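You operate a simulated robot arm through the tools that you are given. There is no shell and no other tool.

The job below is to be done with a simulated two-armed robot. You get a single attempt, and the scene is never put back.

## Task
Clamp the key in the vice, glue round its slot, then push in the plastic block with the same number.
Fine: round brush, runny glue from the warmer; brush back in its stand, warmer's lid shut, warmer off at the end. A coat counts when it lies all over at full strength: go over it till it gets no stronger.

The check looks at the end state, three seconds after you hand in, the way a careful person would. Anything else that was tipped, shoved, dropped, spilled or broken makes it a failure. Lids that push on must go on centred and level and be pressed home; caps that screw on are set level and turned clockwise until they are tight.

## Robot
Two 7-joint arms with two-finger parallel grippers on one trunk that stands fixed in place. Base frame: the origin is at the foot of the trunk, x ahead of it, y to its left, z up. Readings come in m, rad, newtons and seconds.
The left shoulder is at [0.08, 0.131, 0.947], the right one opposite. With the tool pointing down near the work surface each hand reaches from about 0.4 to 0.86 m from the base axis, measured 20 degrees to its own side. Payload 1.57 kg a hand.
The tool frame of a hand sits at the grasp point between the pads (the TCP): z along the fingers, y along the line on which they close. The tips reach 0.03 m beyond it. The gripper opens to 0.11 m. The fingers are 0.024 m wide and 0.012 m thick; the gripper's body (0.048 by 0.112 m) begins 0.078 m behind the TCP.
Orientation is told as [roll, pitch, yaw] about the base's x, y, z axes, in that order, counted from this pose: with the fingers straight down and closing along the base's y, the tool's x points along the base's -x, its y along +y and its z along -z.

## Interface
- The arms move only by the tool servo_tool. It takes "left_commands", "right_commands" or both (then of equal length, played together; a hand with none holds still); each is a list of rows, each an object (a shift or turn left out is 0, a gripper value left out holds the last) with "offset": the shift along the tool's x, y, z in units of 40 mm (1.0 is 40 mm), a list of three; "delta_rot": the turn, a rotation vector about the tool's x, y, z in units of 4 degrees (1.0 is 4 degrees), a list of three; "jaw": the gripper command, from -1 (shut) to 1 (fully open), values between in proportion. In form: [{"offset": [dx, dy, dz], "delta_rot": [wx, wy, wz], "jaw": jaw}, ...]. A call has 1 to 20 rows; each row shifts and turns the commanded pose from where the row before left it, along the tool's axes as they then stand. A call with a number of a shift or a turn outside -1 to 1 is refused whole. Each row takes 0.2 s and may step no farther than 0.05 m and 0.15 rad from the row before; otherwise, or with a gripper value out of range, the whole call is refused. A pose out of reach is approached as far as the arm can. The call stops where the force on the tool passes 40 N (or 10 N more than at its start, if that is more) or the arm is blocked; 0.2 s more then pass. Each finger travels about 0.108 m/s and halts on what it meets, pressing with about 27 N; the grip force reading is that of the motor and also rises with nothing between the fingers. The clock runs only during rows and for 0.2 s after the last one: add rows that do not move to give the fingers time. It gives the time, the measured TCP pose, the force on the tool (base axes), the opening and the grip force at its end, in the units of the frame above (readings bear some noise), with the torque about the TCP (base axes, N m) and any sound that the robot's microphone picked up.
- Cameras (640 x 400 px; columns grow to the right, rows downward): "scene" is now at [-0.049, 0.0032, 1.426]; the picture's right is [0.02, -1.00, 0.00], its down [-0.50, -0.01, -0.86] and it looks along [0.86, 0.02, -0.50] (base axes); focal length 294 px, centre (320, 200). "left" rides on the left gripper at [0.07, -0.016, -0.141] in its tool frame; the picture's right is [0.23, 0.97, 0.00], its down [-0.86, 0.20, -0.48] and it looks along [-0.47, 0.11, 0.88] (tool axes); focal length 222 px, centre (320, 200). "right" rides on the right gripper at [0.07, 0.016, -0.141] in its tool frame; the picture's right is [-0.23, 0.97, 0.00], its down [-0.86, -0.20, -0.48] and it looks along [-0.47, -0.11, 0.88] (tool axes); focal length 222 px, centre (320, 200). There is no depth. A picture from a camera that has moved, and an enlarged one, comes with that camera's place and axes in the base frame and with its lens.
- snapshot(camera): a new picture of that camera. No time passes.
- pan_tilt(pan, tilt): turns the head with the scene camera to pan (to the left, within 1.902 rad either way) and tilt (down, from -0.506 to 1.204), counted from straight ahead of the robot. It gives what a move gives.
- zoom(camera, box): a new picture of the part [left, top, right, bottom] of that camera's present view, enlarged. No time passes.
- hand_in(): hands the job in; it is judged then, once.

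Nothing tells you positions but the pictures and the camera data. Unless the task says otherwise, let go and move clear before handing in.

The tools are called as name(argument=value, ...) on one line, values as JSON. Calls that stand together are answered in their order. servo_tool: Moves the arms, as the interface text tells. Its arguments: {"type":"object","properties":{"left_commands":{"type":"array"},"right_commands":{"type":"array"}},"required":[]} The other tools are called the same way: pan_tilt (pan, tilt) turns the head that bears the scene camera; snapshot (camera) takes a picture; zoom (camera, box) takes an enlarged picture of a part of a camera's view; hand_in () hands the job in.

At the start:

```text
t: 0.0
left_eef_pos: [0.5569, 0.2196, 1.2042]
left_tool_rot: [-0.001, 0.001, 0.001]
left_contact_force: [0.8, -0.4, -0.9]
left_moment: [0.02, 0.0, 0.0]
left_opening: 0.1098
left_gripper_force: 0.1
right_eef_pos: [0.4823, -0.1703, 1.185]
right_tool_rot: [0.0, 0.0, -0.001]
right_contact_force: [-0.7, 0.6, -0.9]
right_moment: [-0.02, -0.01, -0.04]
right_opening: 0.1101
right_gripper_force: 0.0
head pan, tilt: [0.021, 0.527]
```

scene: 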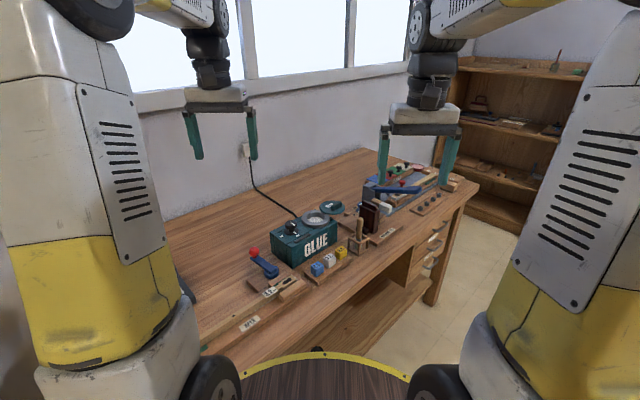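
right: 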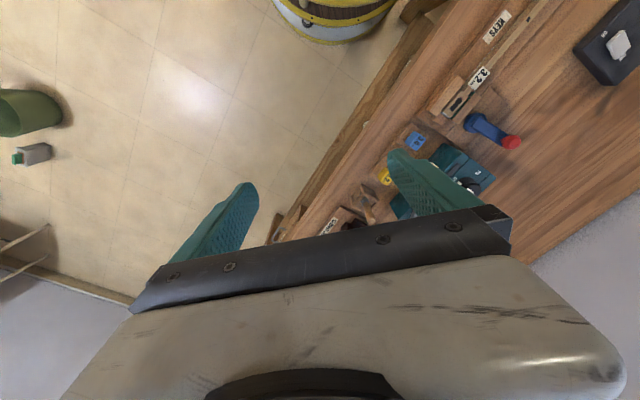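
left: 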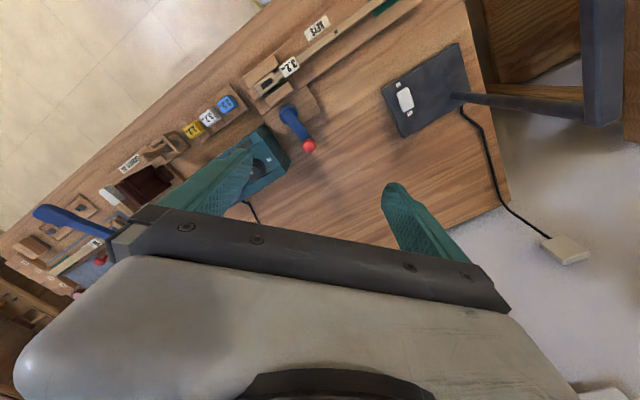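

I see a bench with a glue warmer, coloured blocks, a toggle clamp (vice), and other items. I'll take closer looks before moving anything.

zoom(camera="scene", box=[240, 180, 400, 300])

zoom(camera="scene", box=[340, 140, 480, 240])

zoom(camera="scene", box=[200, 240, 320, 340])

zoom(camera="left", box=[180, 0, 380, 160])

zoom(camera="left", box=[0, 130, 240, 300])

zoom(camera="right", box=[380, 0, 560, 160])

```text
3.33 times, centred on (320, 240) of scene
camera zoom: at [-0.049, 0.0032, 1.426], right [0.02, -1.0, 0.0], down [-0.5, -0.01, -0.86], along [0.86, 0.02, -0.5], focal length 978 px, centre (320, 67)
```

zoom: 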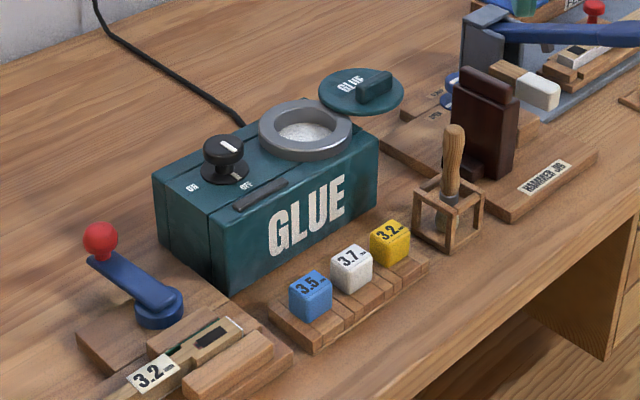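

```text
4.00 times, centred on (410, 190) of scene
camera zoom: at [-0.049, 0.0032, 1.426], right [0.02, -1.0, 0.0], down [-0.5, -0.01, -0.86], along [0.86, 0.02, -0.5], focal length 1174 px, centre (-40, 240)
```

zoom: 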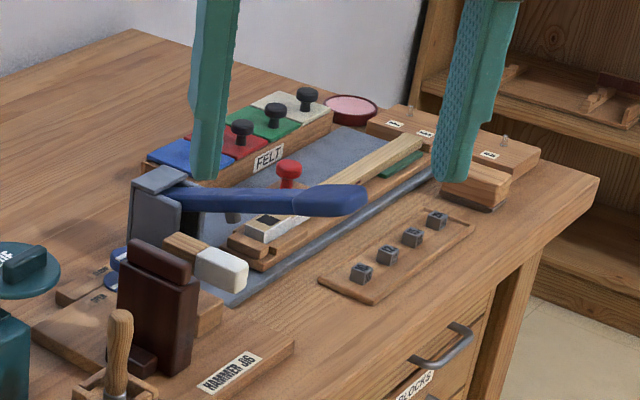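

```text
4.00 times, centred on (260, 290) of scene
camera zoom: at [-0.049, 0.0032, 1.426], right [0.02, -1.0, 0.0], down [-0.5, -0.01, -0.86], along [0.86, 0.02, -0.5], focal length 1174 px, centre (560, -160)
```

zoom: 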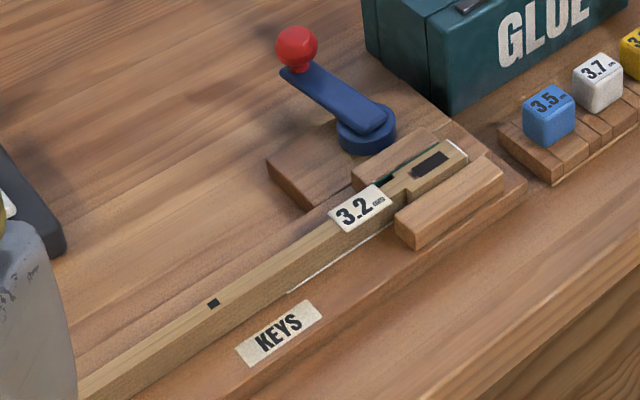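

```text
2.50 times, centred on (280, 80) of left
camera zoom: at [0.4878, 0.2042, 1.3474], right [-0.23, 0.97, 0.0], down [0.86, 0.2, 0.48], along [0.47, 0.11, -0.88], focal length 555 px, centre (420, 500)
```

zoom: 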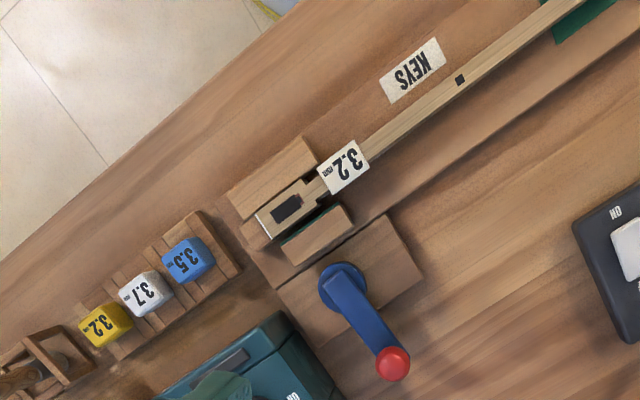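

```text
2.35 times, centred on (120, 215) of left
camera zoom: at [0.4878, 0.2042, 1.3474], right [-0.23, 0.97, 0.0], down [0.86, 0.2, 0.48], along [0.47, 0.11, -0.88], focal length 523 px, centre (791, 165)
```

zoom: 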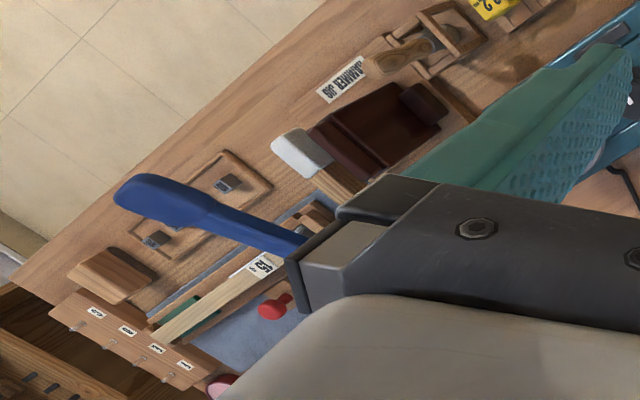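

```text
2.50 times, centred on (470, 80) of right
camera zoom: at [0.4115, -0.153, 1.3279], right [0.23, 0.97, 0.0], down [0.86, -0.2, 0.48], along [0.47, -0.11, -0.88], focal length 555 px, centre (-55, 500)
```

zoom: 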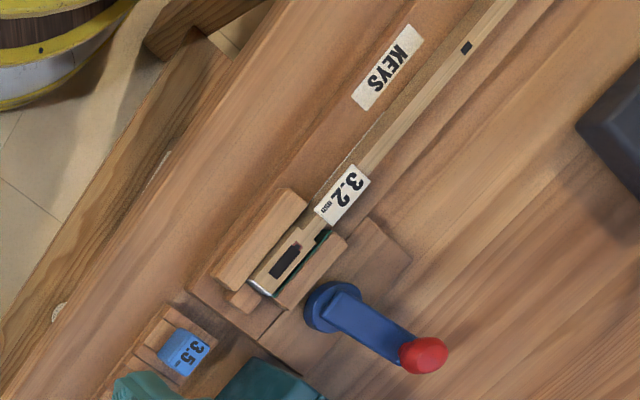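

The bench is turned relative to me: the vice with a 3.2 key and cam lever is on the left, with the warmer, block stand, brush stand and a hammer/felt station to the right. I'll turn the head to see everything better.

pan_tilt(pan=0.15, tilt=0.85)

snapshot(camera="scene")

```text
t: 0.8
left_eef_pos: [0.557, 0.2201, 1.2048]
left_tool_rot: [0.001, -0.002, 0.001]
left_contact_force: [0.6, -0.3, -0.5]
left_moment: [-0.02, 0.02, 0.01]
left_opening: 0.11
left_gripper_force: 0.1
right_eef_pos: [0.4818, -0.171, 1.1854]
right_tool_rot: [0.001, 0.0, 0.0]
right_contact_force: [-0.2, -0.1, -0.2]
right_moment: [0.0, 0.04, -0.01]
right_opening: 0.1102
right_gripper_force: 0.1
head pan, tilt: [0.15, 0.85]
```

```text
taken
```

scene: 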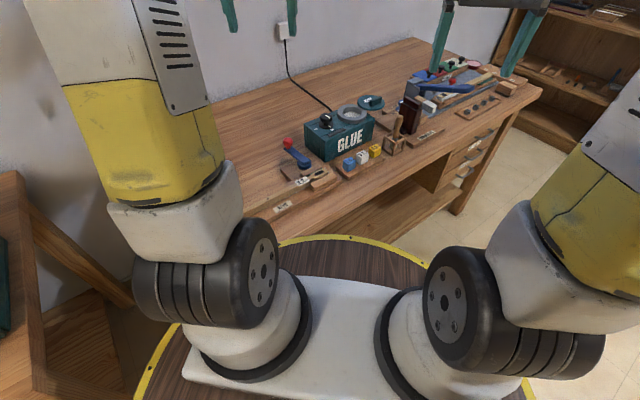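

The head moved; I'll zoom to read positions and get camera data.

zoom(camera="scene", box=[250, 80, 410, 220])

zoom(camera="scene", box=[380, 40, 540, 140])

pan_tilt(pan=0.5, tilt=0.5)

snapshot(camera="scene")

pan_tilt(pan=-0.4, tilt=0.5)

snapshot(camera="scene")

```text
2.86 times, centred on (330, 150) of scene
camera zoom: at [-0.062, 0.013, 1.3986], right [0.15, -0.99, 0.0], down [-0.74, -0.11, -0.66], along [0.65, 0.1, -0.75], focal length 838 px, centre (291, 343)
```

zoom: 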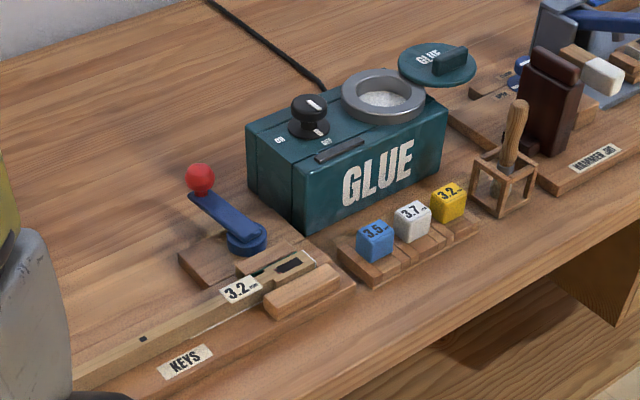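

```text
4.00 times, centred on (460, 90) of scene
camera zoom: at [-0.062, 0.013, 1.3986], right [0.15, -0.99, 0.0], down [-0.74, -0.11, -0.66], along [0.65, 0.1, -0.75], focal length 1174 px, centre (-240, 640)
```

zoom: 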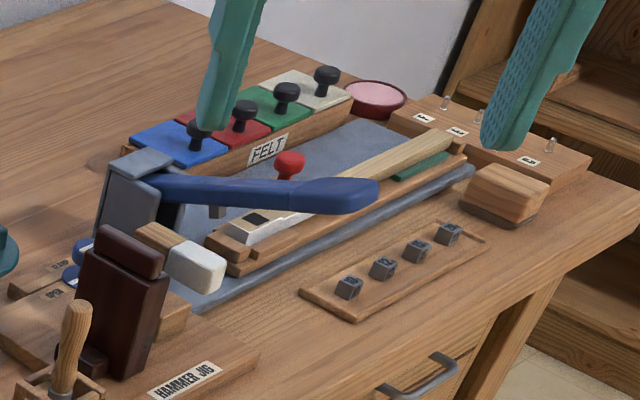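

```text
t: 1.6
left_eef_pos: [0.556, 0.2206, 1.2039]
left_tool_rot: [-0.001, 0.001, 0.0]
left_contact_force: [0.1, -0.3, 0.3]
left_moment: [0.01, 0.0, -0.01]
left_opening: 0.11
left_gripper_force: 0.1
right_eef_pos: [0.4827, -0.1706, 1.1855]
right_tool_rot: [0.001, 0.001, 0.0]
right_contact_force: [-0.4, 0.0, 0.3]
right_moment: [-0.03, 0.06, 0.03]
right_opening: 0.11
right_gripper_force: 0.0
head pan, tilt: [0.499, 0.499]
```

```text
taken
```

scene: 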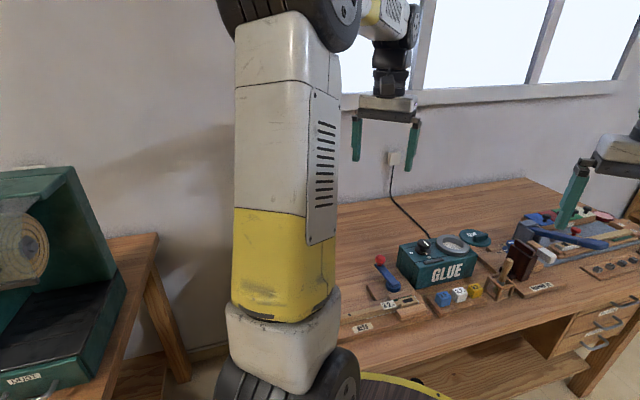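

```text
t: 2.9
left_eef_pos: [0.5571, 0.2199, 1.204]
left_tool_rot: [0.0, 0.0, -0.001]
left_contact_force: [-0.1, -0.1, 0.0]
left_moment: [0.02, -0.03, -0.01]
left_opening: 0.1101
left_gripper_force: 0.0
right_eef_pos: [0.4826, -0.1709, 1.1859]
right_tool_rot: [0.0, 0.0, -0.001]
right_contact_force: [-0.8, -0.8, 0.9]
right_moment: [-0.02, -0.01, -0.01]
right_opening: 0.1099
right_gripper_force: 0.2
head pan, tilt: [-0.4, 0.499]
```

```text
taken
```

scene: 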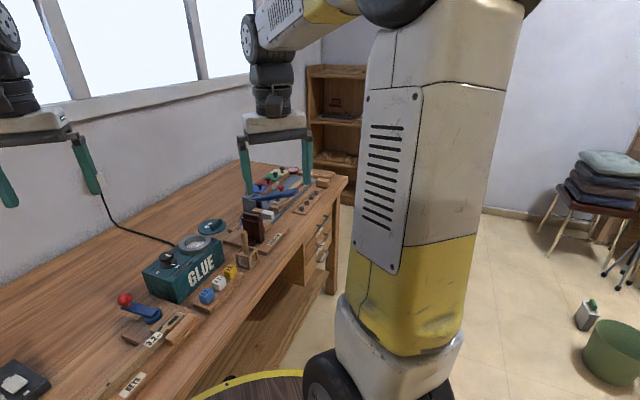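

There is also a black box with a white switch on the left of the bench, possibly a lamp or a power switch. I'll look at it and at the warmer more closely.

zoom(camera="left", box=[360, 20, 520, 140])

zoom(camera="right", box=[520, 0, 640, 100])

zoom(camera="scene", box=[0, 200, 320, 400])

zoom(camera="scene", box=[220, 160, 360, 260])

```text
3.33 times, centred on (440, 80) of left
camera zoom: at [0.4878, 0.2042, 1.3474], right [-0.23, 0.97, 0.0], down [0.86, 0.2, 0.48], along [0.47, 0.11, -0.88], focal length 740 px, centre (-80, 600)
```

zoom: 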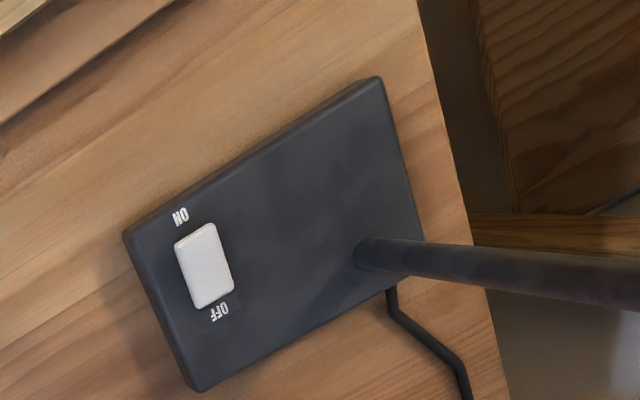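

```text
4.00 times, centred on (580, 50) of right
camera zoom: at [0.4115, -0.153, 1.3279], right [0.23, 0.97, 0.0], down [0.86, -0.2, 0.48], along [0.47, -0.11, -0.88], focal length 888 px, centre (-720, 800)
```

zoom: 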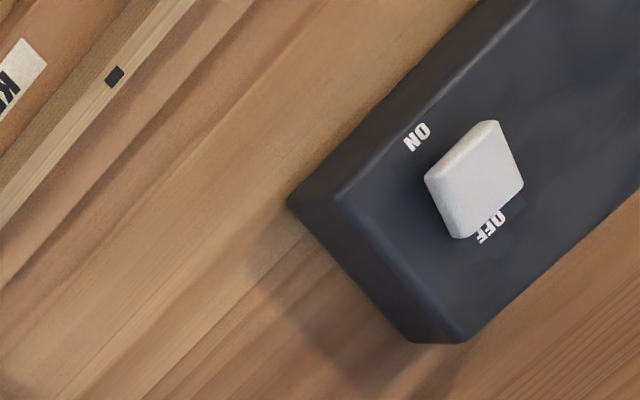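

```text
2.00 times, centred on (160, 300) of scene
camera zoom: at [-0.0555, -0.034, 1.4285], right [-0.39, -0.92, 0.0], down [-0.44, 0.19, -0.88], along [0.81, -0.34, -0.48], focal length 587 px, centre (640, 0)
```

zoom: 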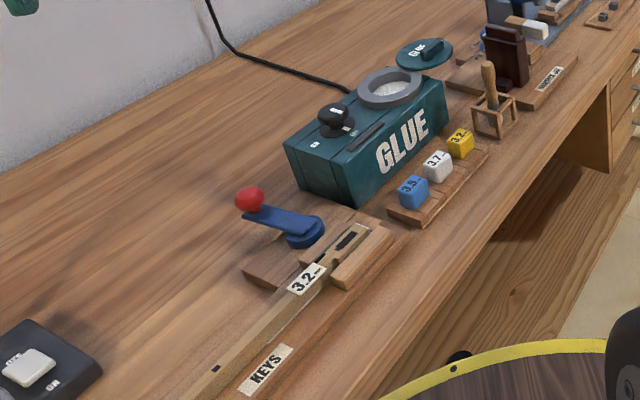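

```text
4.00 times, centred on (290, 210) of scene
camera zoom: at [-0.0555, -0.034, 1.4285], right [-0.39, -0.92, 0.0], down [-0.44, 0.19, -0.88], along [0.81, -0.34, -0.48], focal length 1174 px, centre (440, 160)
```

zoom: 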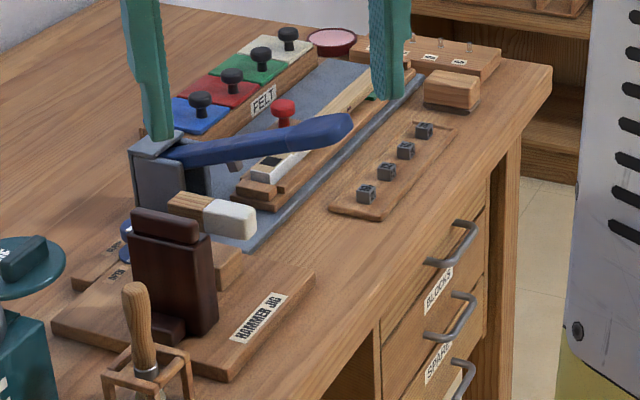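

The black box is just a desk lamp base (z of the bench about 0.8). I take the vice slot to be near (0.51, 0.10), blocks near (0.64, -0.04), brush near (0.70, -0.10), warmer near (0.73, 0.04). I'll move the left hand above the vice for a close look.

servo_tool(left_commands=[{"offset": [0.393, -0.482, 0.7]}, {"offset": [0.393, -0.482, 0.7]}, {"offset": [0.393, -0.482, 0.7]}, {"offset": [0.393, -0.482, 0.7]}, {"offset": [0.393, -0.482, 0.7]}, {"offset": [0.393, -0.482, 0.7]}, {"offset": [0.393, -0.482, 0.7]}])

snapshot(camera="left")

pan_tilt(pan=0.1, tilt=0.6)

snapshot(camera="scene")

```text
t: 4.5
left_eef_pos: [0.4469, 0.0869, 1.0087]
left_tool_rot: [0.002, -0.004, 0.0]
left_contact_force: [0.6, 0.1, -0.7]
left_moment: [0.0, 0.0, -0.03]
left_opening: 0.1101
left_gripper_force: 0.1
right_eef_pos: [0.4821, -0.1705, 1.1863]
right_tool_rot: [0.001, 0.0, 0.001]
right_contact_force: [0.3, 0.5, 0.6]
right_moment: [-0.02, -0.03, -0.03]
right_opening: 0.1102
right_gripper_force: 0.1
head pan, tilt: [-0.4, 0.499]
```

```text
taken
camera left: at [0.3779, 0.0698, 1.1507], right [-0.23, 0.97, 0.0], down [0.85, 0.2, 0.48], along [0.47, 0.11, -0.88], focal length 222 px, centre (320, 200)
```

left: 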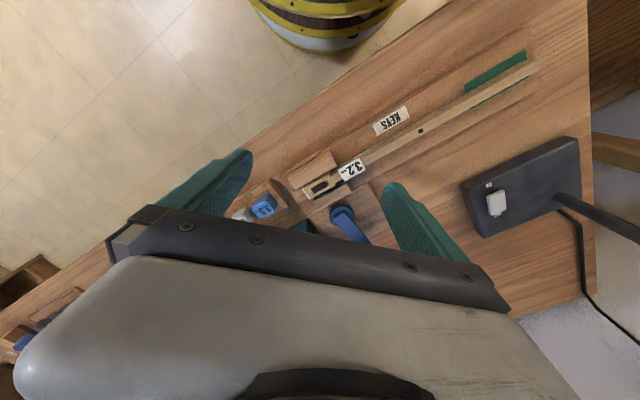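

```text
t: 5.4
left_eef_pos: [0.4464, 0.0863, 1.0073]
left_tool_rot: [-0.001, 0.0, 0.002]
left_contact_force: [-0.5, -0.2, 0.5]
left_moment: [-0.02, -0.04, 0.0]
left_opening: 0.11
left_gripper_force: 0.1
right_eef_pos: [0.4824, -0.17, 1.1851]
right_tool_rot: [0.002, -0.001, 0.0]
right_contact_force: [0.9, 0.4, 0.1]
right_moment: [0.0, -0.01, -0.02]
right_opening: 0.1101
right_gripper_force: 0.1
head pan, tilt: [0.099, 0.6]
```

```text
taken
```

scene: 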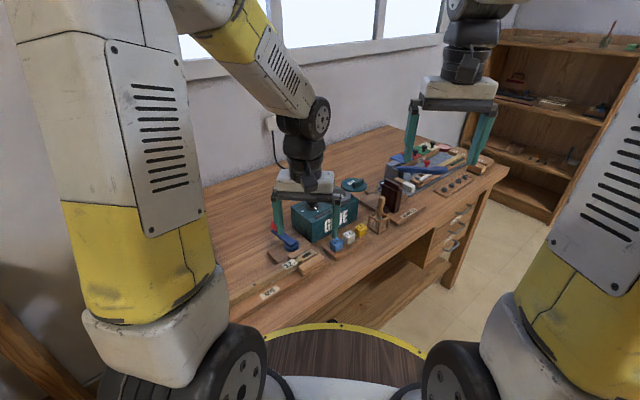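

The vice is centred in the left camera now. Zooming in for details.

zoom(camera="left", box=[230, 130, 410, 250])

zoom(camera="left", box=[280, 40, 560, 215])

zoom(camera="scene", box=[200, 220, 340, 320])

```text
3.33 times, centred on (320, 190) of left
camera zoom: at [0.3783, 0.0701, 1.151], right [-0.23, 0.97, 0.0], down [0.86, 0.2, 0.48], along [0.47, 0.11, -0.88], focal length 740 px, centre (320, 233)
```

zoom: 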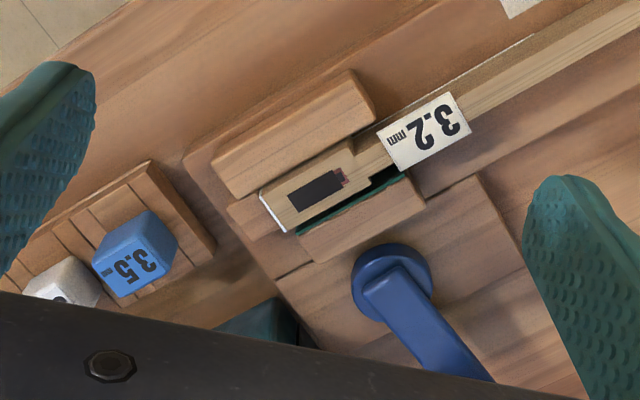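

```text
2.29 times, centred on (420, 128) of left
camera zoom: at [0.3783, 0.0701, 1.151], right [-0.23, 0.97, 0.0], down [0.86, 0.2, 0.48], along [0.47, 0.11, -0.88], focal length 508 px, centre (91, 366)
```

zoom: 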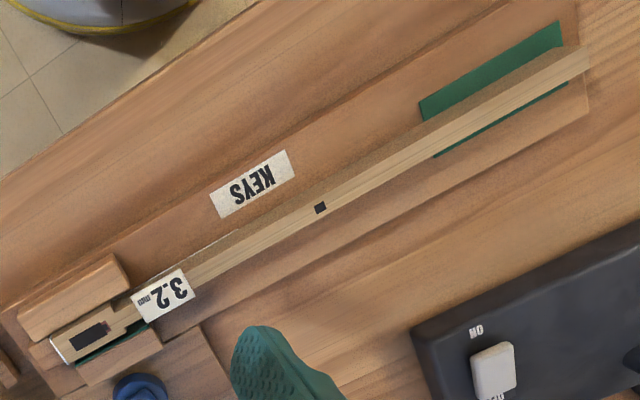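

```text
4.00 times, centred on (270, 270) of scene
camera zoom: at [-0.0514, 0.01, 1.4195], right [0.1, -1.0, 0.0], down [-0.56, -0.06, -0.83], along [0.82, 0.08, -0.56], focal length 1174 px, centre (520, -80)
```

zoom: 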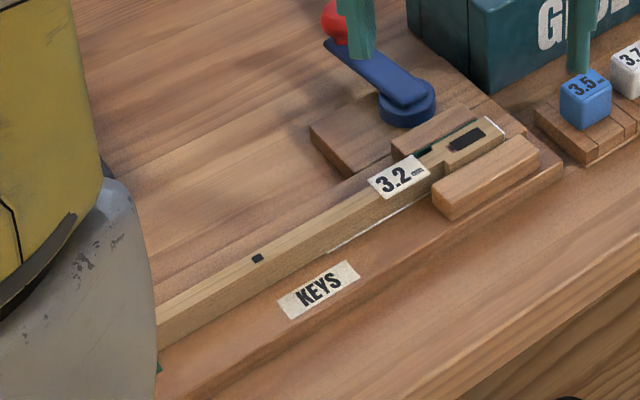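

The key sits loosely between the jaws, with the felt-lined moving jaw on the lever side; slot near (0.517, 0.101), cam pivot near (0.564, 0.151), and the bench runs at about 45°. I'll lift the left hand a little and bring the right camera over the blocks and brush.

servo_tool(right_commands=[{"offset": [-0.45, 0.48, 0.8]}, {"offset": [-0.45, 0.48, 0.8]}, {"offset": [-0.45, 0.48, 0.8]}, {"offset": [-0.45, 0.48, 0.8]}, {"offset": [-0.45, 0.48, 0.8]}, {"offset": [-0.45, 0.48, 0.8]}], left_commands=[{"offset": [0, 0.8, -0.5]}, {"offset": [0, 0.8, -0.5]}, {"offset": [0, 0.8, -0.5]}, {"offset": [0, 0, 0]}, {"offset": [0, 0, 0]}, {"offset": [0, 0, 0]}])

snapshot(camera="right")

```text
t: 6.8
left_eef_pos: [0.4462, 0.1815, 1.0684]
left_tool_rot: [0.001, -0.001, 0.001]
left_contact_force: [-0.5, 0.2, 0.1]
left_moment: [0.03, -0.04, -0.01]
left_opening: 0.1099
left_gripper_force: 0.0
right_eef_pos: [0.5914, -0.0537, 0.9928]
right_tool_rot: [0.0, 0.0, 0.0]
right_contact_force: [-0.7, -0.5, 0.4]
right_moment: [0.02, -0.01, 0.0]
right_opening: 0.1096
right_gripper_force: 0.1
head pan, tilt: [0.099, 0.6]
```

```text
taken
camera right: at [0.5197, -0.0363, 1.1353], right [0.23, 0.97, 0.0], down [0.85, -0.2, 0.48], along [0.47, -0.11, -0.88], focal length 222 px, centre (320, 200)
```

right: 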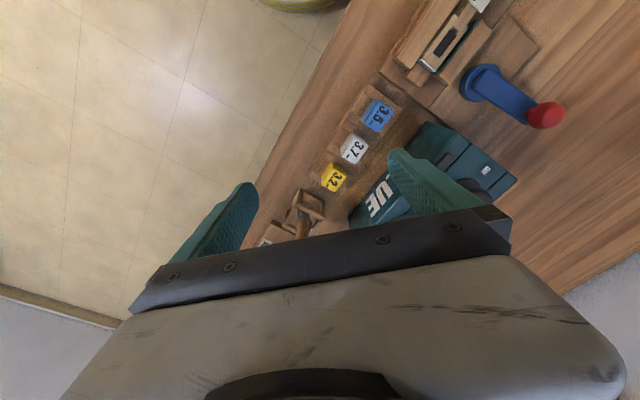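

Zooming on the block stand, brush and vice from here.

zoom(camera="right", box=[240, 70, 440, 250])

zoom(camera="right", box=[390, 0, 580, 130])

zoom(camera="scene", box=[320, 180, 440, 270])

```text
2.22 times, centred on (340, 160) of right
camera zoom: at [0.5197, -0.0363, 1.1353], right [0.23, 0.97, 0.0], down [0.85, -0.2, 0.48], along [0.47, -0.11, -0.88], focal length 494 px, centre (276, 289)
```

zoom: 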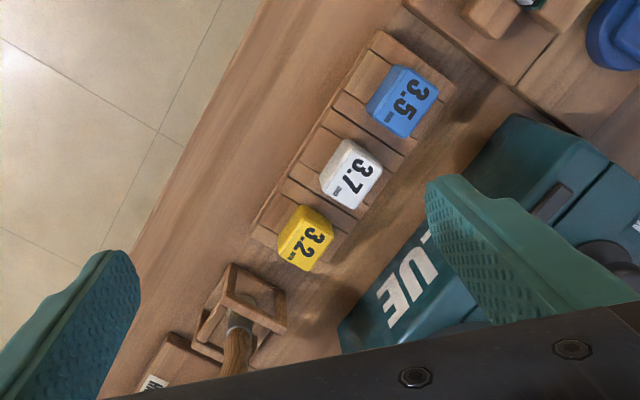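

```text
3.08 times, centred on (485, 65) of right
camera zoom: at [0.5197, -0.0363, 1.1353], right [0.23, 0.97, 0.0], down [0.85, -0.2, 0.48], along [0.47, -0.11, -0.88], focal length 684 px, centre (-188, 615)
```

zoom: 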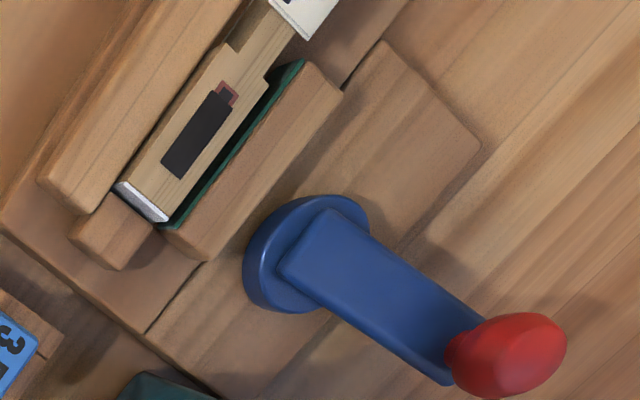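

```text
4.44 times, centred on (380, 225) of scene
camera zoom: at [-0.0518, 0.0099, 1.4194], right [0.1, -1.0, 0.0], down [-0.56, -0.06, -0.83], along [0.82, 0.08, -0.56], focal length 1304 px, centre (53, 89)
```

zoom: 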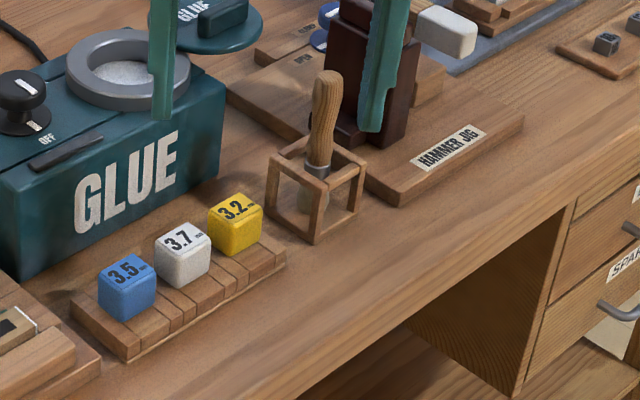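

The brush stands upright in its frame at about (0.71, -0.11), handle top near z 0.92. I'll bring the right hand back to clear the view, then look at the warmer's knob, pot and lid.

servo_tool(right_commands=[{"offset": [0.6, -0.8, -0.6]}, {"offset": [0.6, -0.8, -0.6]}, {"offset": [0.6, -0.8, -0.6]}, {"offset": [0.6, -0.8, -0.6]}], left_commands=[{"offset": [0, 0.8, -0.5]}, {"offset": [0, 0.8, -0.5]}, {"offset": [0, 0, 0]}, {"offset": [0, 0, 0]}])

snapshot(camera="scene")

zoom(camera="scene", box=[270, 160, 390, 260])

zoom(camera="scene", box=[310, 160, 390, 220])

```text
t: 7.8
left_eef_pos: [0.4472, 0.2456, 1.1095]
left_tool_rot: [0.001, 0.0, 0.001]
left_contact_force: [-0.2, 0.5, 0.1]
left_moment: [0.0, 0.04, 0.0]
left_opening: 0.1099
left_gripper_force: 0.1
right_eef_pos: [0.4949, -0.1819, 1.0909]
right_tool_rot: [0.0, 0.0, 0.001]
right_contact_force: [-0.2, 0.4, -0.6]
right_moment: [-0.04, 0.04, 0.02]
right_opening: 0.11
right_gripper_force: 0.1
head pan, tilt: [0.099, 0.6]
```

```text
taken
```

scene: 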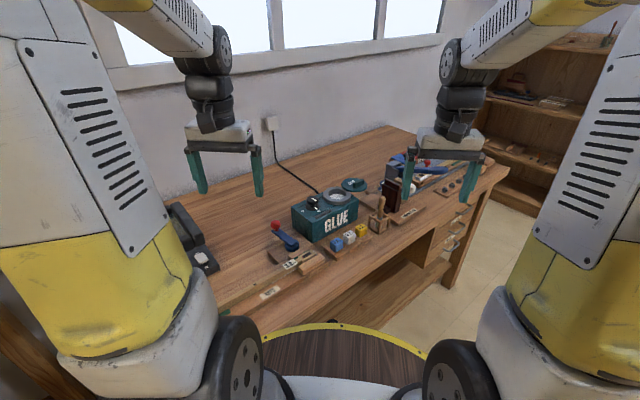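

```text
4.00 times, centred on (330, 210) of scene
camera zoom: at [-0.051, 0.0104, 1.4194], right [0.1, -0.99, 0.0], down [-0.56, -0.06, -0.82], along [0.82, 0.08, -0.57], focal length 1174 px, centre (280, 160)
```

zoom: 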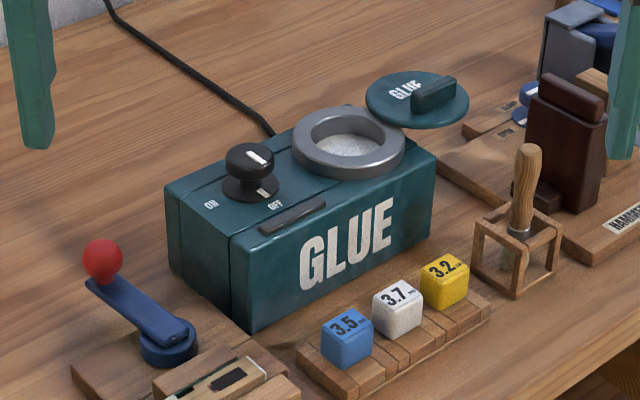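

```text
6.67 times, centred on (350, 190) of scene
camera zoom: at [-0.051, 0.0104, 1.4194], right [0.1, -0.99, 0.0], down [-0.56, -0.06, -0.82], along [0.82, 0.08, -0.57], focal length 1957 px, centre (120, 267)
```

zoom: 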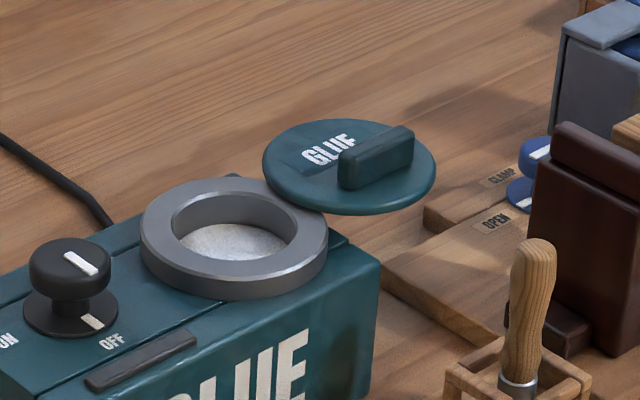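

The warmer's knob mark points at OFF, the glue looks stiff and white, and the lid is a swung-out disc behind the pot. I'll move the left hand forward to view the warmer from above.

servo_tool(left_commands=[{"offset": [-0.97, -0.52, 0.1]}, {"offset": [-0.97, -0.52, 0.1]}, {"offset": [-0.97, -0.52, 0.1]}, {"offset": [-0.97, -0.52, 0.1]}, {"offset": [-0.97, -0.52, 0.1]}, {"offset": [-0.97, -0.52, 0.1]}, {"offset": [-0.97, -0.52, 0.1]}])

snapshot(camera="left")

zoom(camera="left", box=[200, 50, 400, 200])

```text
t: 9.4
left_eef_pos: [0.7193, 0.099, 1.0803]
left_tool_rot: [-0.002, 0.0, -0.001]
left_contact_force: [-0.1, -0.2, 0.0]
left_moment: [-0.01, -0.03, 0.0]
left_opening: 0.1099
left_gripper_force: 0.1
right_eef_pos: [0.4945, -0.1839, 1.09]
right_tool_rot: [0.0, -0.001, 0.0]
right_contact_force: [-1.0, 0.6, 0.2]
right_moment: [-0.03, -0.03, 0.0]
right_opening: 0.11
right_gripper_force: 0.0
head pan, tilt: [0.099, 0.6]
```

```text
taken
camera left: at [0.6497, 0.0836, 1.2237], right [-0.23, 0.97, 0.0], down [0.86, 0.2, 0.48], along [0.47, 0.11, -0.88], focal length 222 px, centre (320, 200)
```

left: 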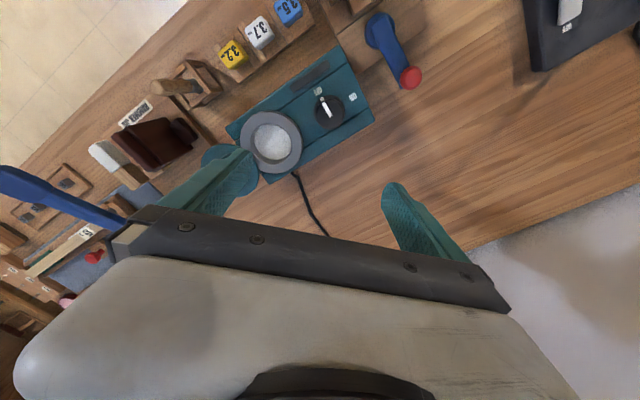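

```text
2.67 times, centred on (300, 125) of left
camera zoom: at [0.6497, 0.0836, 1.2237], right [-0.23, 0.97, 0.0], down [0.86, 0.2, 0.48], along [0.47, 0.11, -0.88], focal length 592 px, centre (373, 400)
```

zoom: 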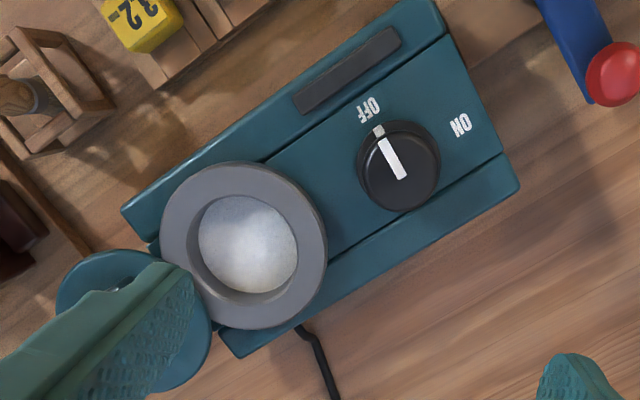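

Knob mark is on OFF, ON lies clockwise. Knob is at about (0.680, 0.105, 0.918), pot at (0.743, 0.034, 0.90), lid disc at (0.801, -0.021, 0.905). I'll shift the left hand to see the lid and its hinge.

servo_tool(left_commands=[{"offset": [-0.5, -0.667, 0.25]}, {"offset": [-0.5, -0.667, 0.25]}, {"offset": [-0.5, -0.667, 0.25]}])

snapshot(camera="left")

zoom(camera="left", box=[220, 90, 380, 210])

zoom(camera="left", box=[140, 20, 300, 140])

```text
t: 10.2
left_eef_pos: [0.7775, 0.0208, 1.0499]
left_tool_rot: [0.0, 0.0, 0.003]
left_contact_force: [0.4, -0.3, 0.9]
left_moment: [-0.07, -0.08, -0.01]
left_opening: 0.1099
left_gripper_force: 0.0
right_eef_pos: [0.4944, -0.1823, 1.0894]
right_tool_rot: [0.0, 0.002, -0.001]
right_contact_force: [-0.9, -0.8, 0.2]
right_moment: [-0.05, -0.01, -0.01]
right_opening: 0.1101
right_gripper_force: 0.1
head pan, tilt: [0.099, 0.6]
```

```text
taken
camera left: at [0.7088, 0.0032, 1.1937], right [-0.23, 0.97, 0.0], down [0.85, 0.2, 0.48], along [0.47, 0.11, -0.88], focal length 222 px, centre (320, 200)
```

left: 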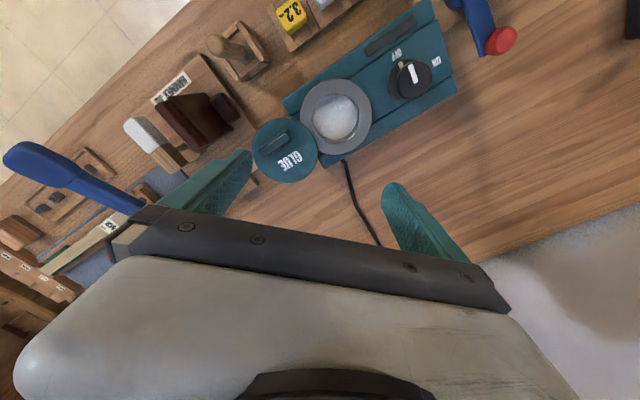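

```text
3.33 times, centred on (300, 150) of left
camera zoom: at [0.7088, 0.0032, 1.1937], right [-0.23, 0.97, 0.0], down [0.85, 0.2, 0.48], along [0.47, 0.11, -0.88], focal length 740 px, centre (387, 367)
```

zoom: 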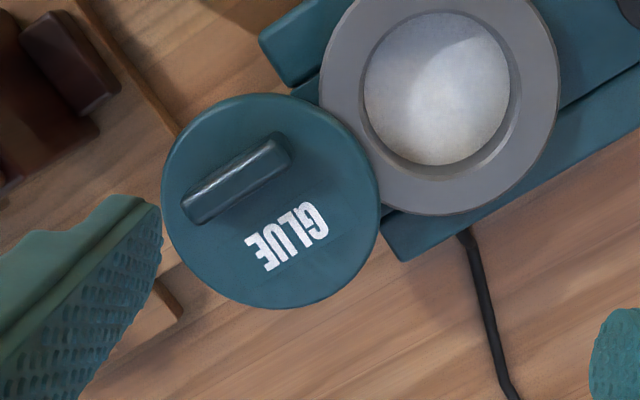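

```text
3.33 times, centred on (220, 80) of left
camera zoom: at [0.7088, 0.0032, 1.1937], right [-0.23, 0.97, 0.0], down [0.85, 0.2, 0.48], along [0.47, 0.11, -0.88], focal length 740 px, centre (653, 600)
```

zoom: 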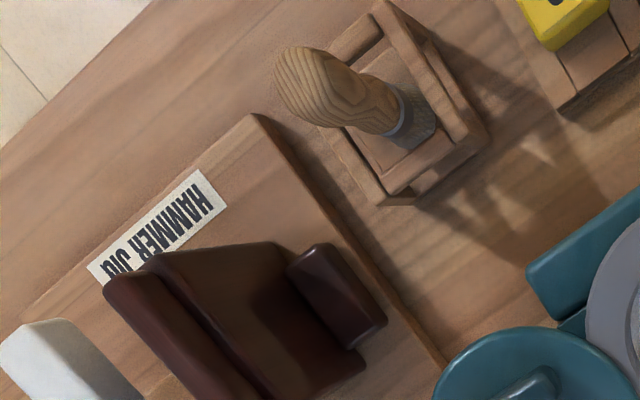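

The lid appears to overlap the ring's edge slightly. I'll zoom more to see whether it's pivoted.

zoom(camera="left", box=[280, 120, 350, 180])

zoom(camera="scene", box=[320, 172, 370, 207])

```text
6.67 times, centred on (315, 150) of left
camera zoom: at [0.7088, 0.0032, 1.1937], right [-0.23, 0.97, 0.0], down [0.85, 0.2, 0.48], along [0.47, 0.11, -0.88], focal length 1481 px, centre (353, 533)
```

zoom: 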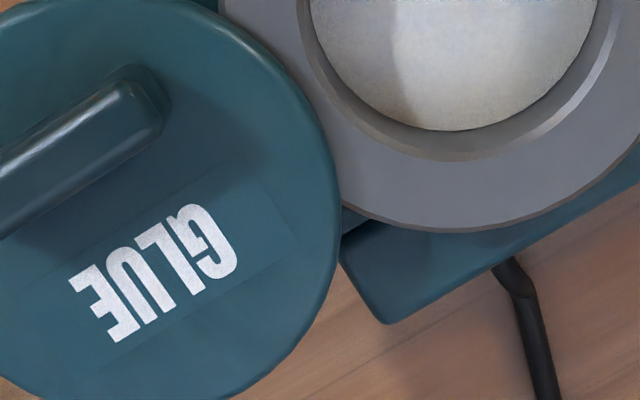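

```text
11.43 times, centred on (345, 190) of scene
camera zoom: at [-0.0517, 0.0104, 1.4194], right [0.1, -0.99, 0.0], down [-0.56, -0.06, -0.83], along [0.82, 0.08, -0.56], focal length 3354 px, centre (34, 320)
```

zoom: 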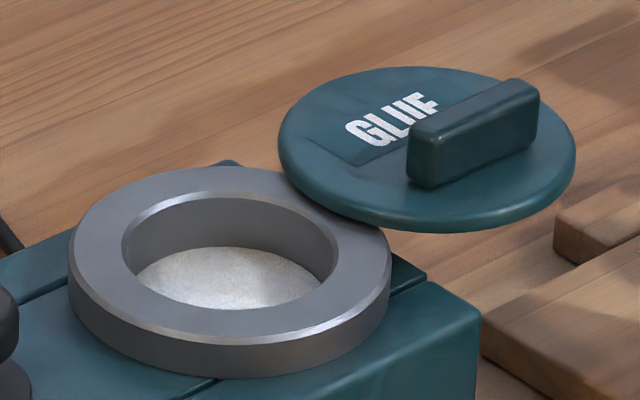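

The lid overlaps the ring from above with its text already parallel to the warmer, so it probably slides or swivels; I'll find out when I handle it. Next I'll turn the warmer on with the left hand, so I refine the knob position first.

zoom(camera="left", box=[360, 30, 460, 120])

zoom(camera="scene", box=[285, 180, 345, 225])

```text
4.44 times, centred on (410, 75) of left
camera zoom: at [0.7088, 0.0032, 1.1937], right [-0.23, 0.97, 0.0], down [0.85, 0.2, 0.48], along [0.47, 0.11, -0.88], focal length 987 px, centre (-80, 756)
```

zoom: 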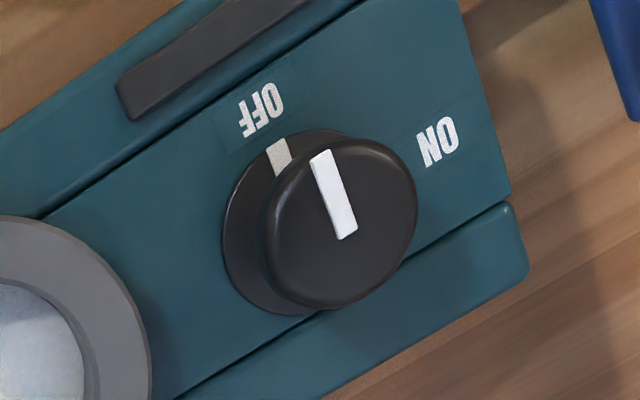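

```text
8.89 times, centred on (315, 202) of scene
camera zoom: at [-0.0517, 0.0104, 1.4194], right [0.1, -0.99, 0.0], down [-0.56, -0.06, -0.83], along [0.82, 0.08, -0.56], focal length 2609 px, centre (364, 178)
```

zoom: 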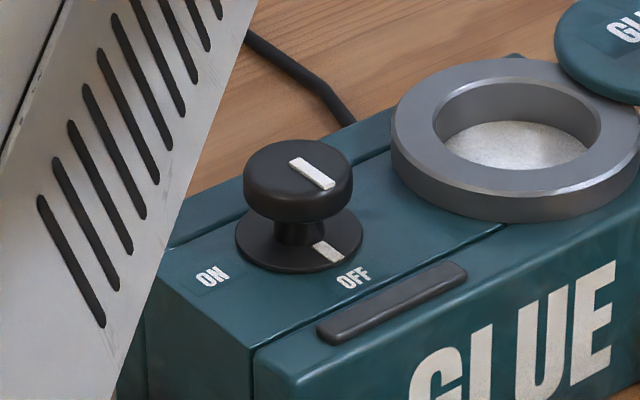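

Knob cap: centre about (0.686, 0.106), top z 0.914, radius 0.019; the warmer's top is near z 0.884. I'll position the left hand above it with jaws partly open.

servo_tool(left_commands=[{"offset": [0.763, 0.71, 0.417], "jaw": 0.27}, {"offset": [0.763, 0.71, 0.417], "jaw": 0.27}, {"offset": [0.763, 0.71, 0.417], "jaw": 0.27}, {"offset": [0, 0, 0.5]}])

zoom(camera="left", box=[220, 100, 420, 260])

zoom(camera="scene", box=[260, 140, 380, 240])

```text
t: 11.2
left_eef_pos: [0.6859, 0.1048, 0.9808]
left_tool_rot: [0.001, 0.0, -0.002]
left_contact_force: [0.5, 0.4, -0.5]
left_moment: [0.0, -0.02, 0.02]
left_opening: 0.0697
left_gripper_force: 0.1
right_eef_pos: [0.4947, -0.1823, 1.0893]
right_tool_rot: [0.002, -0.001, -0.001]
right_contact_force: [-0.4, -0.1, -0.3]
right_moment: [-0.01, -0.02, -0.02]
right_opening: 0.11
right_gripper_force: 0.1
head pan, tilt: [0.099, 0.6]
```

```text
2.50 times, centred on (320, 180) of left
camera zoom: at [0.6177, 0.0895, 1.1232], right [-0.23, 0.97, 0.0], down [0.85, 0.2, 0.48], along [0.47, 0.11, -0.88], focal length 555 px, centre (320, 250)
```

zoom: 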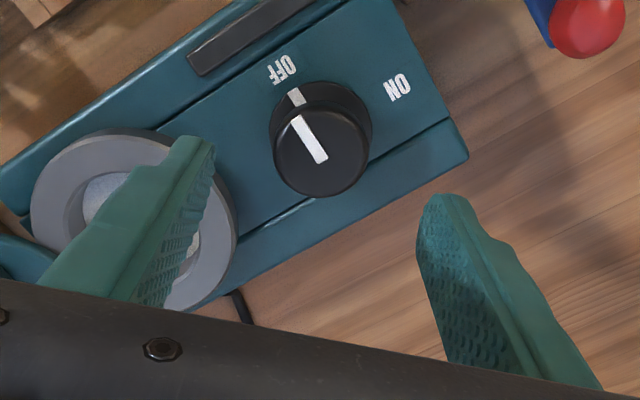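

```text
4.00 times, centred on (320, 190) of scene
camera zoom: at [-0.0515, 0.0101, 1.4194], right [0.1, -0.99, 0.0], down [-0.56, -0.06, -0.83], along [0.82, 0.08, -0.57], focal length 1174 px, centre (320, 240)
```

zoom: 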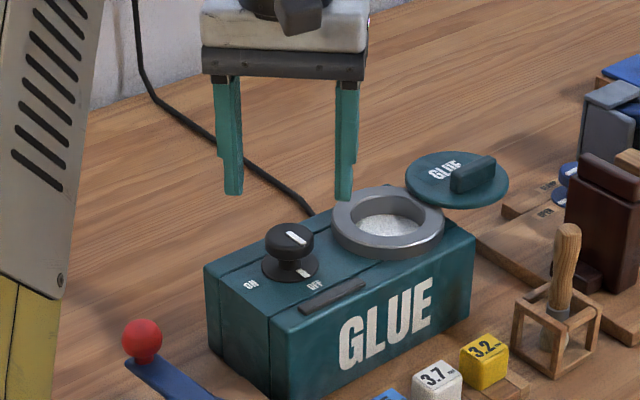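

Knob centre confirmed at (0.687, 0.106). Descending and gripping the cap.

servo_tool(left_commands=[{"offset": [-0.02, 0.025, 0.5]}, {"offset": [0, 0, 0.5]}, {"offset": [0, 0, 0.43]}, {"jaw": -0.4}, {"jaw": -1}, {"jaw": -1}])

zoom(camera="left", box=[220, 100, 420, 260])

```text
t: 12.6
left_eef_pos: [0.6874, 0.1055, 0.9234]
left_tool_rot: [-0.001, -0.001, -0.001]
left_contact_force: [-1.2, 0.8, -3.3]
left_moment: [-0.03, -0.77, 0.0]
left_opening: 0.0373
left_gripper_force: 43.6
right_eef_pos: [0.4952, -0.1818, 1.0891]
right_tool_rot: [-0.001, 0.001, -0.001]
right_contact_force: [-0.3, 0.9, 0.8]
right_moment: [-0.03, -0.01, -0.02]
right_opening: 0.11
right_gripper_force: 0.0
head pan, tilt: [0.099, 0.6]
```

```text
2.50 times, centred on (320, 180) of left
camera zoom: at [0.6189, 0.0897, 1.0653], right [-0.23, 0.97, 0.0], down [0.86, 0.2, 0.48], along [0.47, 0.11, -0.88], focal length 555 px, centre (320, 250)
```

zoom: 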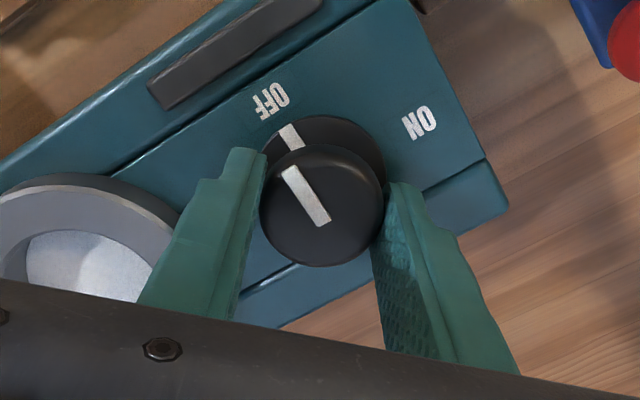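

The knob is gripped (37 mm). Turning it clockwise toward ON.

servo_tool(left_commands=[{"delta_rot": [0, 0, 1]}, {"delta_rot": [0, 0, 1]}, {"delta_rot": [0, 0, 1]}, {"delta_rot": [0, 0, 1]}, {"delta_rot": [0, 0, 1]}, {"delta_rot": [0, 0, 1]}, {"delta_rot": [0, 0, 1]}, {"delta_rot": [0, 0, 1]}, {"delta_rot": [0, 0, 1]}, {"delta_rot": [0, 0, 1]}])

zoom(camera="left", box=[220, 100, 420, 260])

```text
t: 14.8
left_eef_pos: [0.6874, 0.1046, 0.9231]
left_tool_rot: [-0.003, 0.002, -0.701]
left_contact_force: [-1.9, -8.3, -14.0]
left_moment: [0.05, 0.18, 0.06]
left_opening: 0.0372
left_gripper_force: 43.2
right_eef_pos: [0.4942, -0.1825, 1.0894]
right_tool_rot: [0.001, 0.001, 0.0]
right_contact_force: [-0.6, -0.1, -0.7]
right_moment: [-0.01, -0.01, -0.02]
right_opening: 0.1101
right_gripper_force: 0.0
head pan, tilt: [0.099, 0.6]
```

```text
2.50 times, centred on (320, 180) of left
camera zoom: at [0.6248, 0.1375, 1.0655], right [0.45, 0.89, 0.0], down [0.78, -0.4, 0.48], along [0.42, -0.22, -0.88], focal length 555 px, centre (320, 250)
```

zoom: 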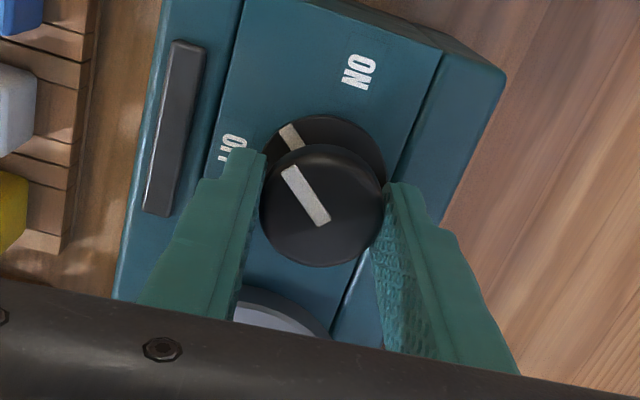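

The knob turned 40° with the hand. Continuing to 90°.

servo_tool(left_commands=[{"delta_rot": [0, 0, 1]}, {"delta_rot": [0, 0, 1]}, {"delta_rot": [0, 0, 1]}, {"delta_rot": [0, 0, 1]}, {"delta_rot": [0, 0, 1]}, {"delta_rot": [0, 0, 1]}, {"delta_rot": [0, 0, 1]}, {"delta_rot": [0, 0, 1]}, {"delta_rot": [0, 0, 1]}, {"delta_rot": [0, 0, 1]}, {"delta_rot": [0, 0, 1]}, {"delta_rot": [0, 0, 1]}])

zoom(camera="left", box=[220, 100, 420, 260])

```text
t: 17.4
left_eef_pos: [0.6853, 0.1045, 0.9229]
left_tool_rot: [-0.003, 0.001, -1.539]
left_contact_force: [-18.9, -20.6, -17.0]
left_moment: [0.23, 0.23, 0.04]
left_opening: 0.0373
left_gripper_force: 43.9
right_eef_pos: [0.4938, -0.1828, 1.0897]
right_tool_rot: [0.0, 0.0, 0.0]
right_contact_force: [-0.6, -0.8, 0.4]
right_moment: [0.03, -0.01, -0.01]
right_opening: 0.1101
right_gripper_force: 0.1
head pan, tilt: [0.099, 0.6]
```

```text
2.50 times, centred on (320, 180) of left
camera zoom: at [0.669, 0.1735, 1.0655], right [0.97, 0.26, 0.0], down [0.23, -0.85, 0.48], along [0.12, -0.46, -0.88], focal length 555 px, centre (320, 250)
```

zoom: 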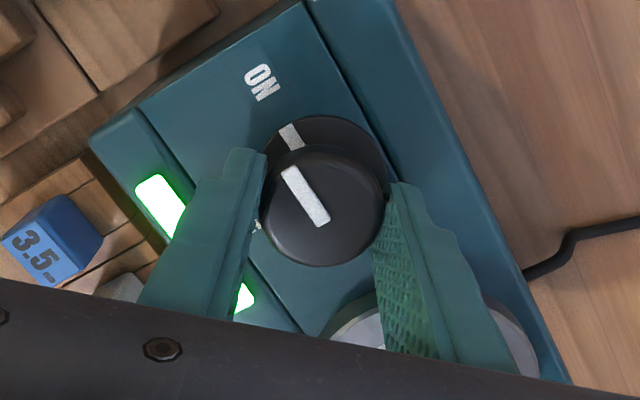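

The green indicator lit: the warmer is ON. I release the knob and rise.

servo_tool(left_commands=[{"jaw": -0.2}, {"jaw": 0.2}, {"jaw": 0.2}, {"offset": [0, 0, -0.5]}, {"offset": [0, 0, -0.8]}, {"offset": [0, 0, -1]}, {"offset": [0, 0, -1]}])

zoom(camera="scene", box=[260, 140, 380, 240])

snapshot(camera="left")

```text
t: 19.0
left_eef_pos: [0.6875, 0.1067, 1.0573]
left_tool_rot: [0.0, 0.0, -1.539]
left_contact_force: [0.3, -0.4, 0.2]
left_moment: [0.01, 0.0, 0.02]
left_opening: 0.0657
left_gripper_force: 0.2
right_eef_pos: [0.494, -0.1818, 1.0893]
right_tool_rot: [0.0, 0.0, 0.001]
right_contact_force: [0.4, 0.6, 0.0]
right_moment: [0.0, 0.0, 0.01]
right_opening: 0.1101
right_gripper_force: 0.0
head pan, tilt: [0.099, 0.6]
```

```text
4.00 times, centred on (320, 190) of scene
camera zoom: at [-0.0512, 0.0101, 1.4194], right [0.1, -1.0, 0.0], down [-0.56, -0.06, -0.82], along [0.82, 0.08, -0.57], focal length 1174 px, centre (320, 240)
```

zoom: 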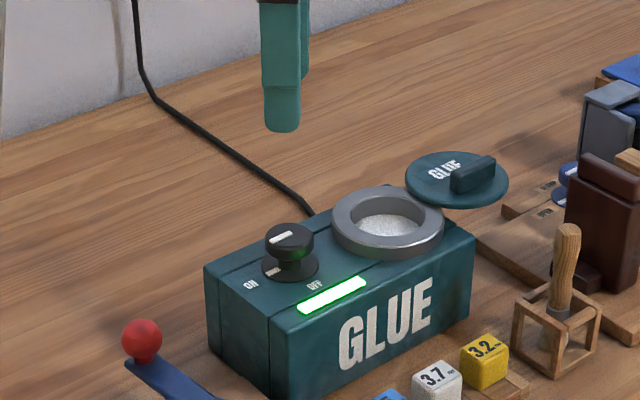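

```text
taken
camera left: at [0.67, 0.1747, 1.1995], right [0.97, 0.26, 0.0], down [0.23, -0.85, 0.48], along [0.12, -0.46, -0.88], focal length 222 px, centre (320, 200)
```

left: 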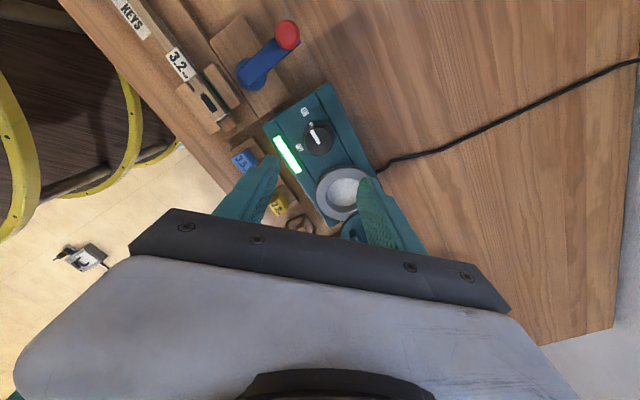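

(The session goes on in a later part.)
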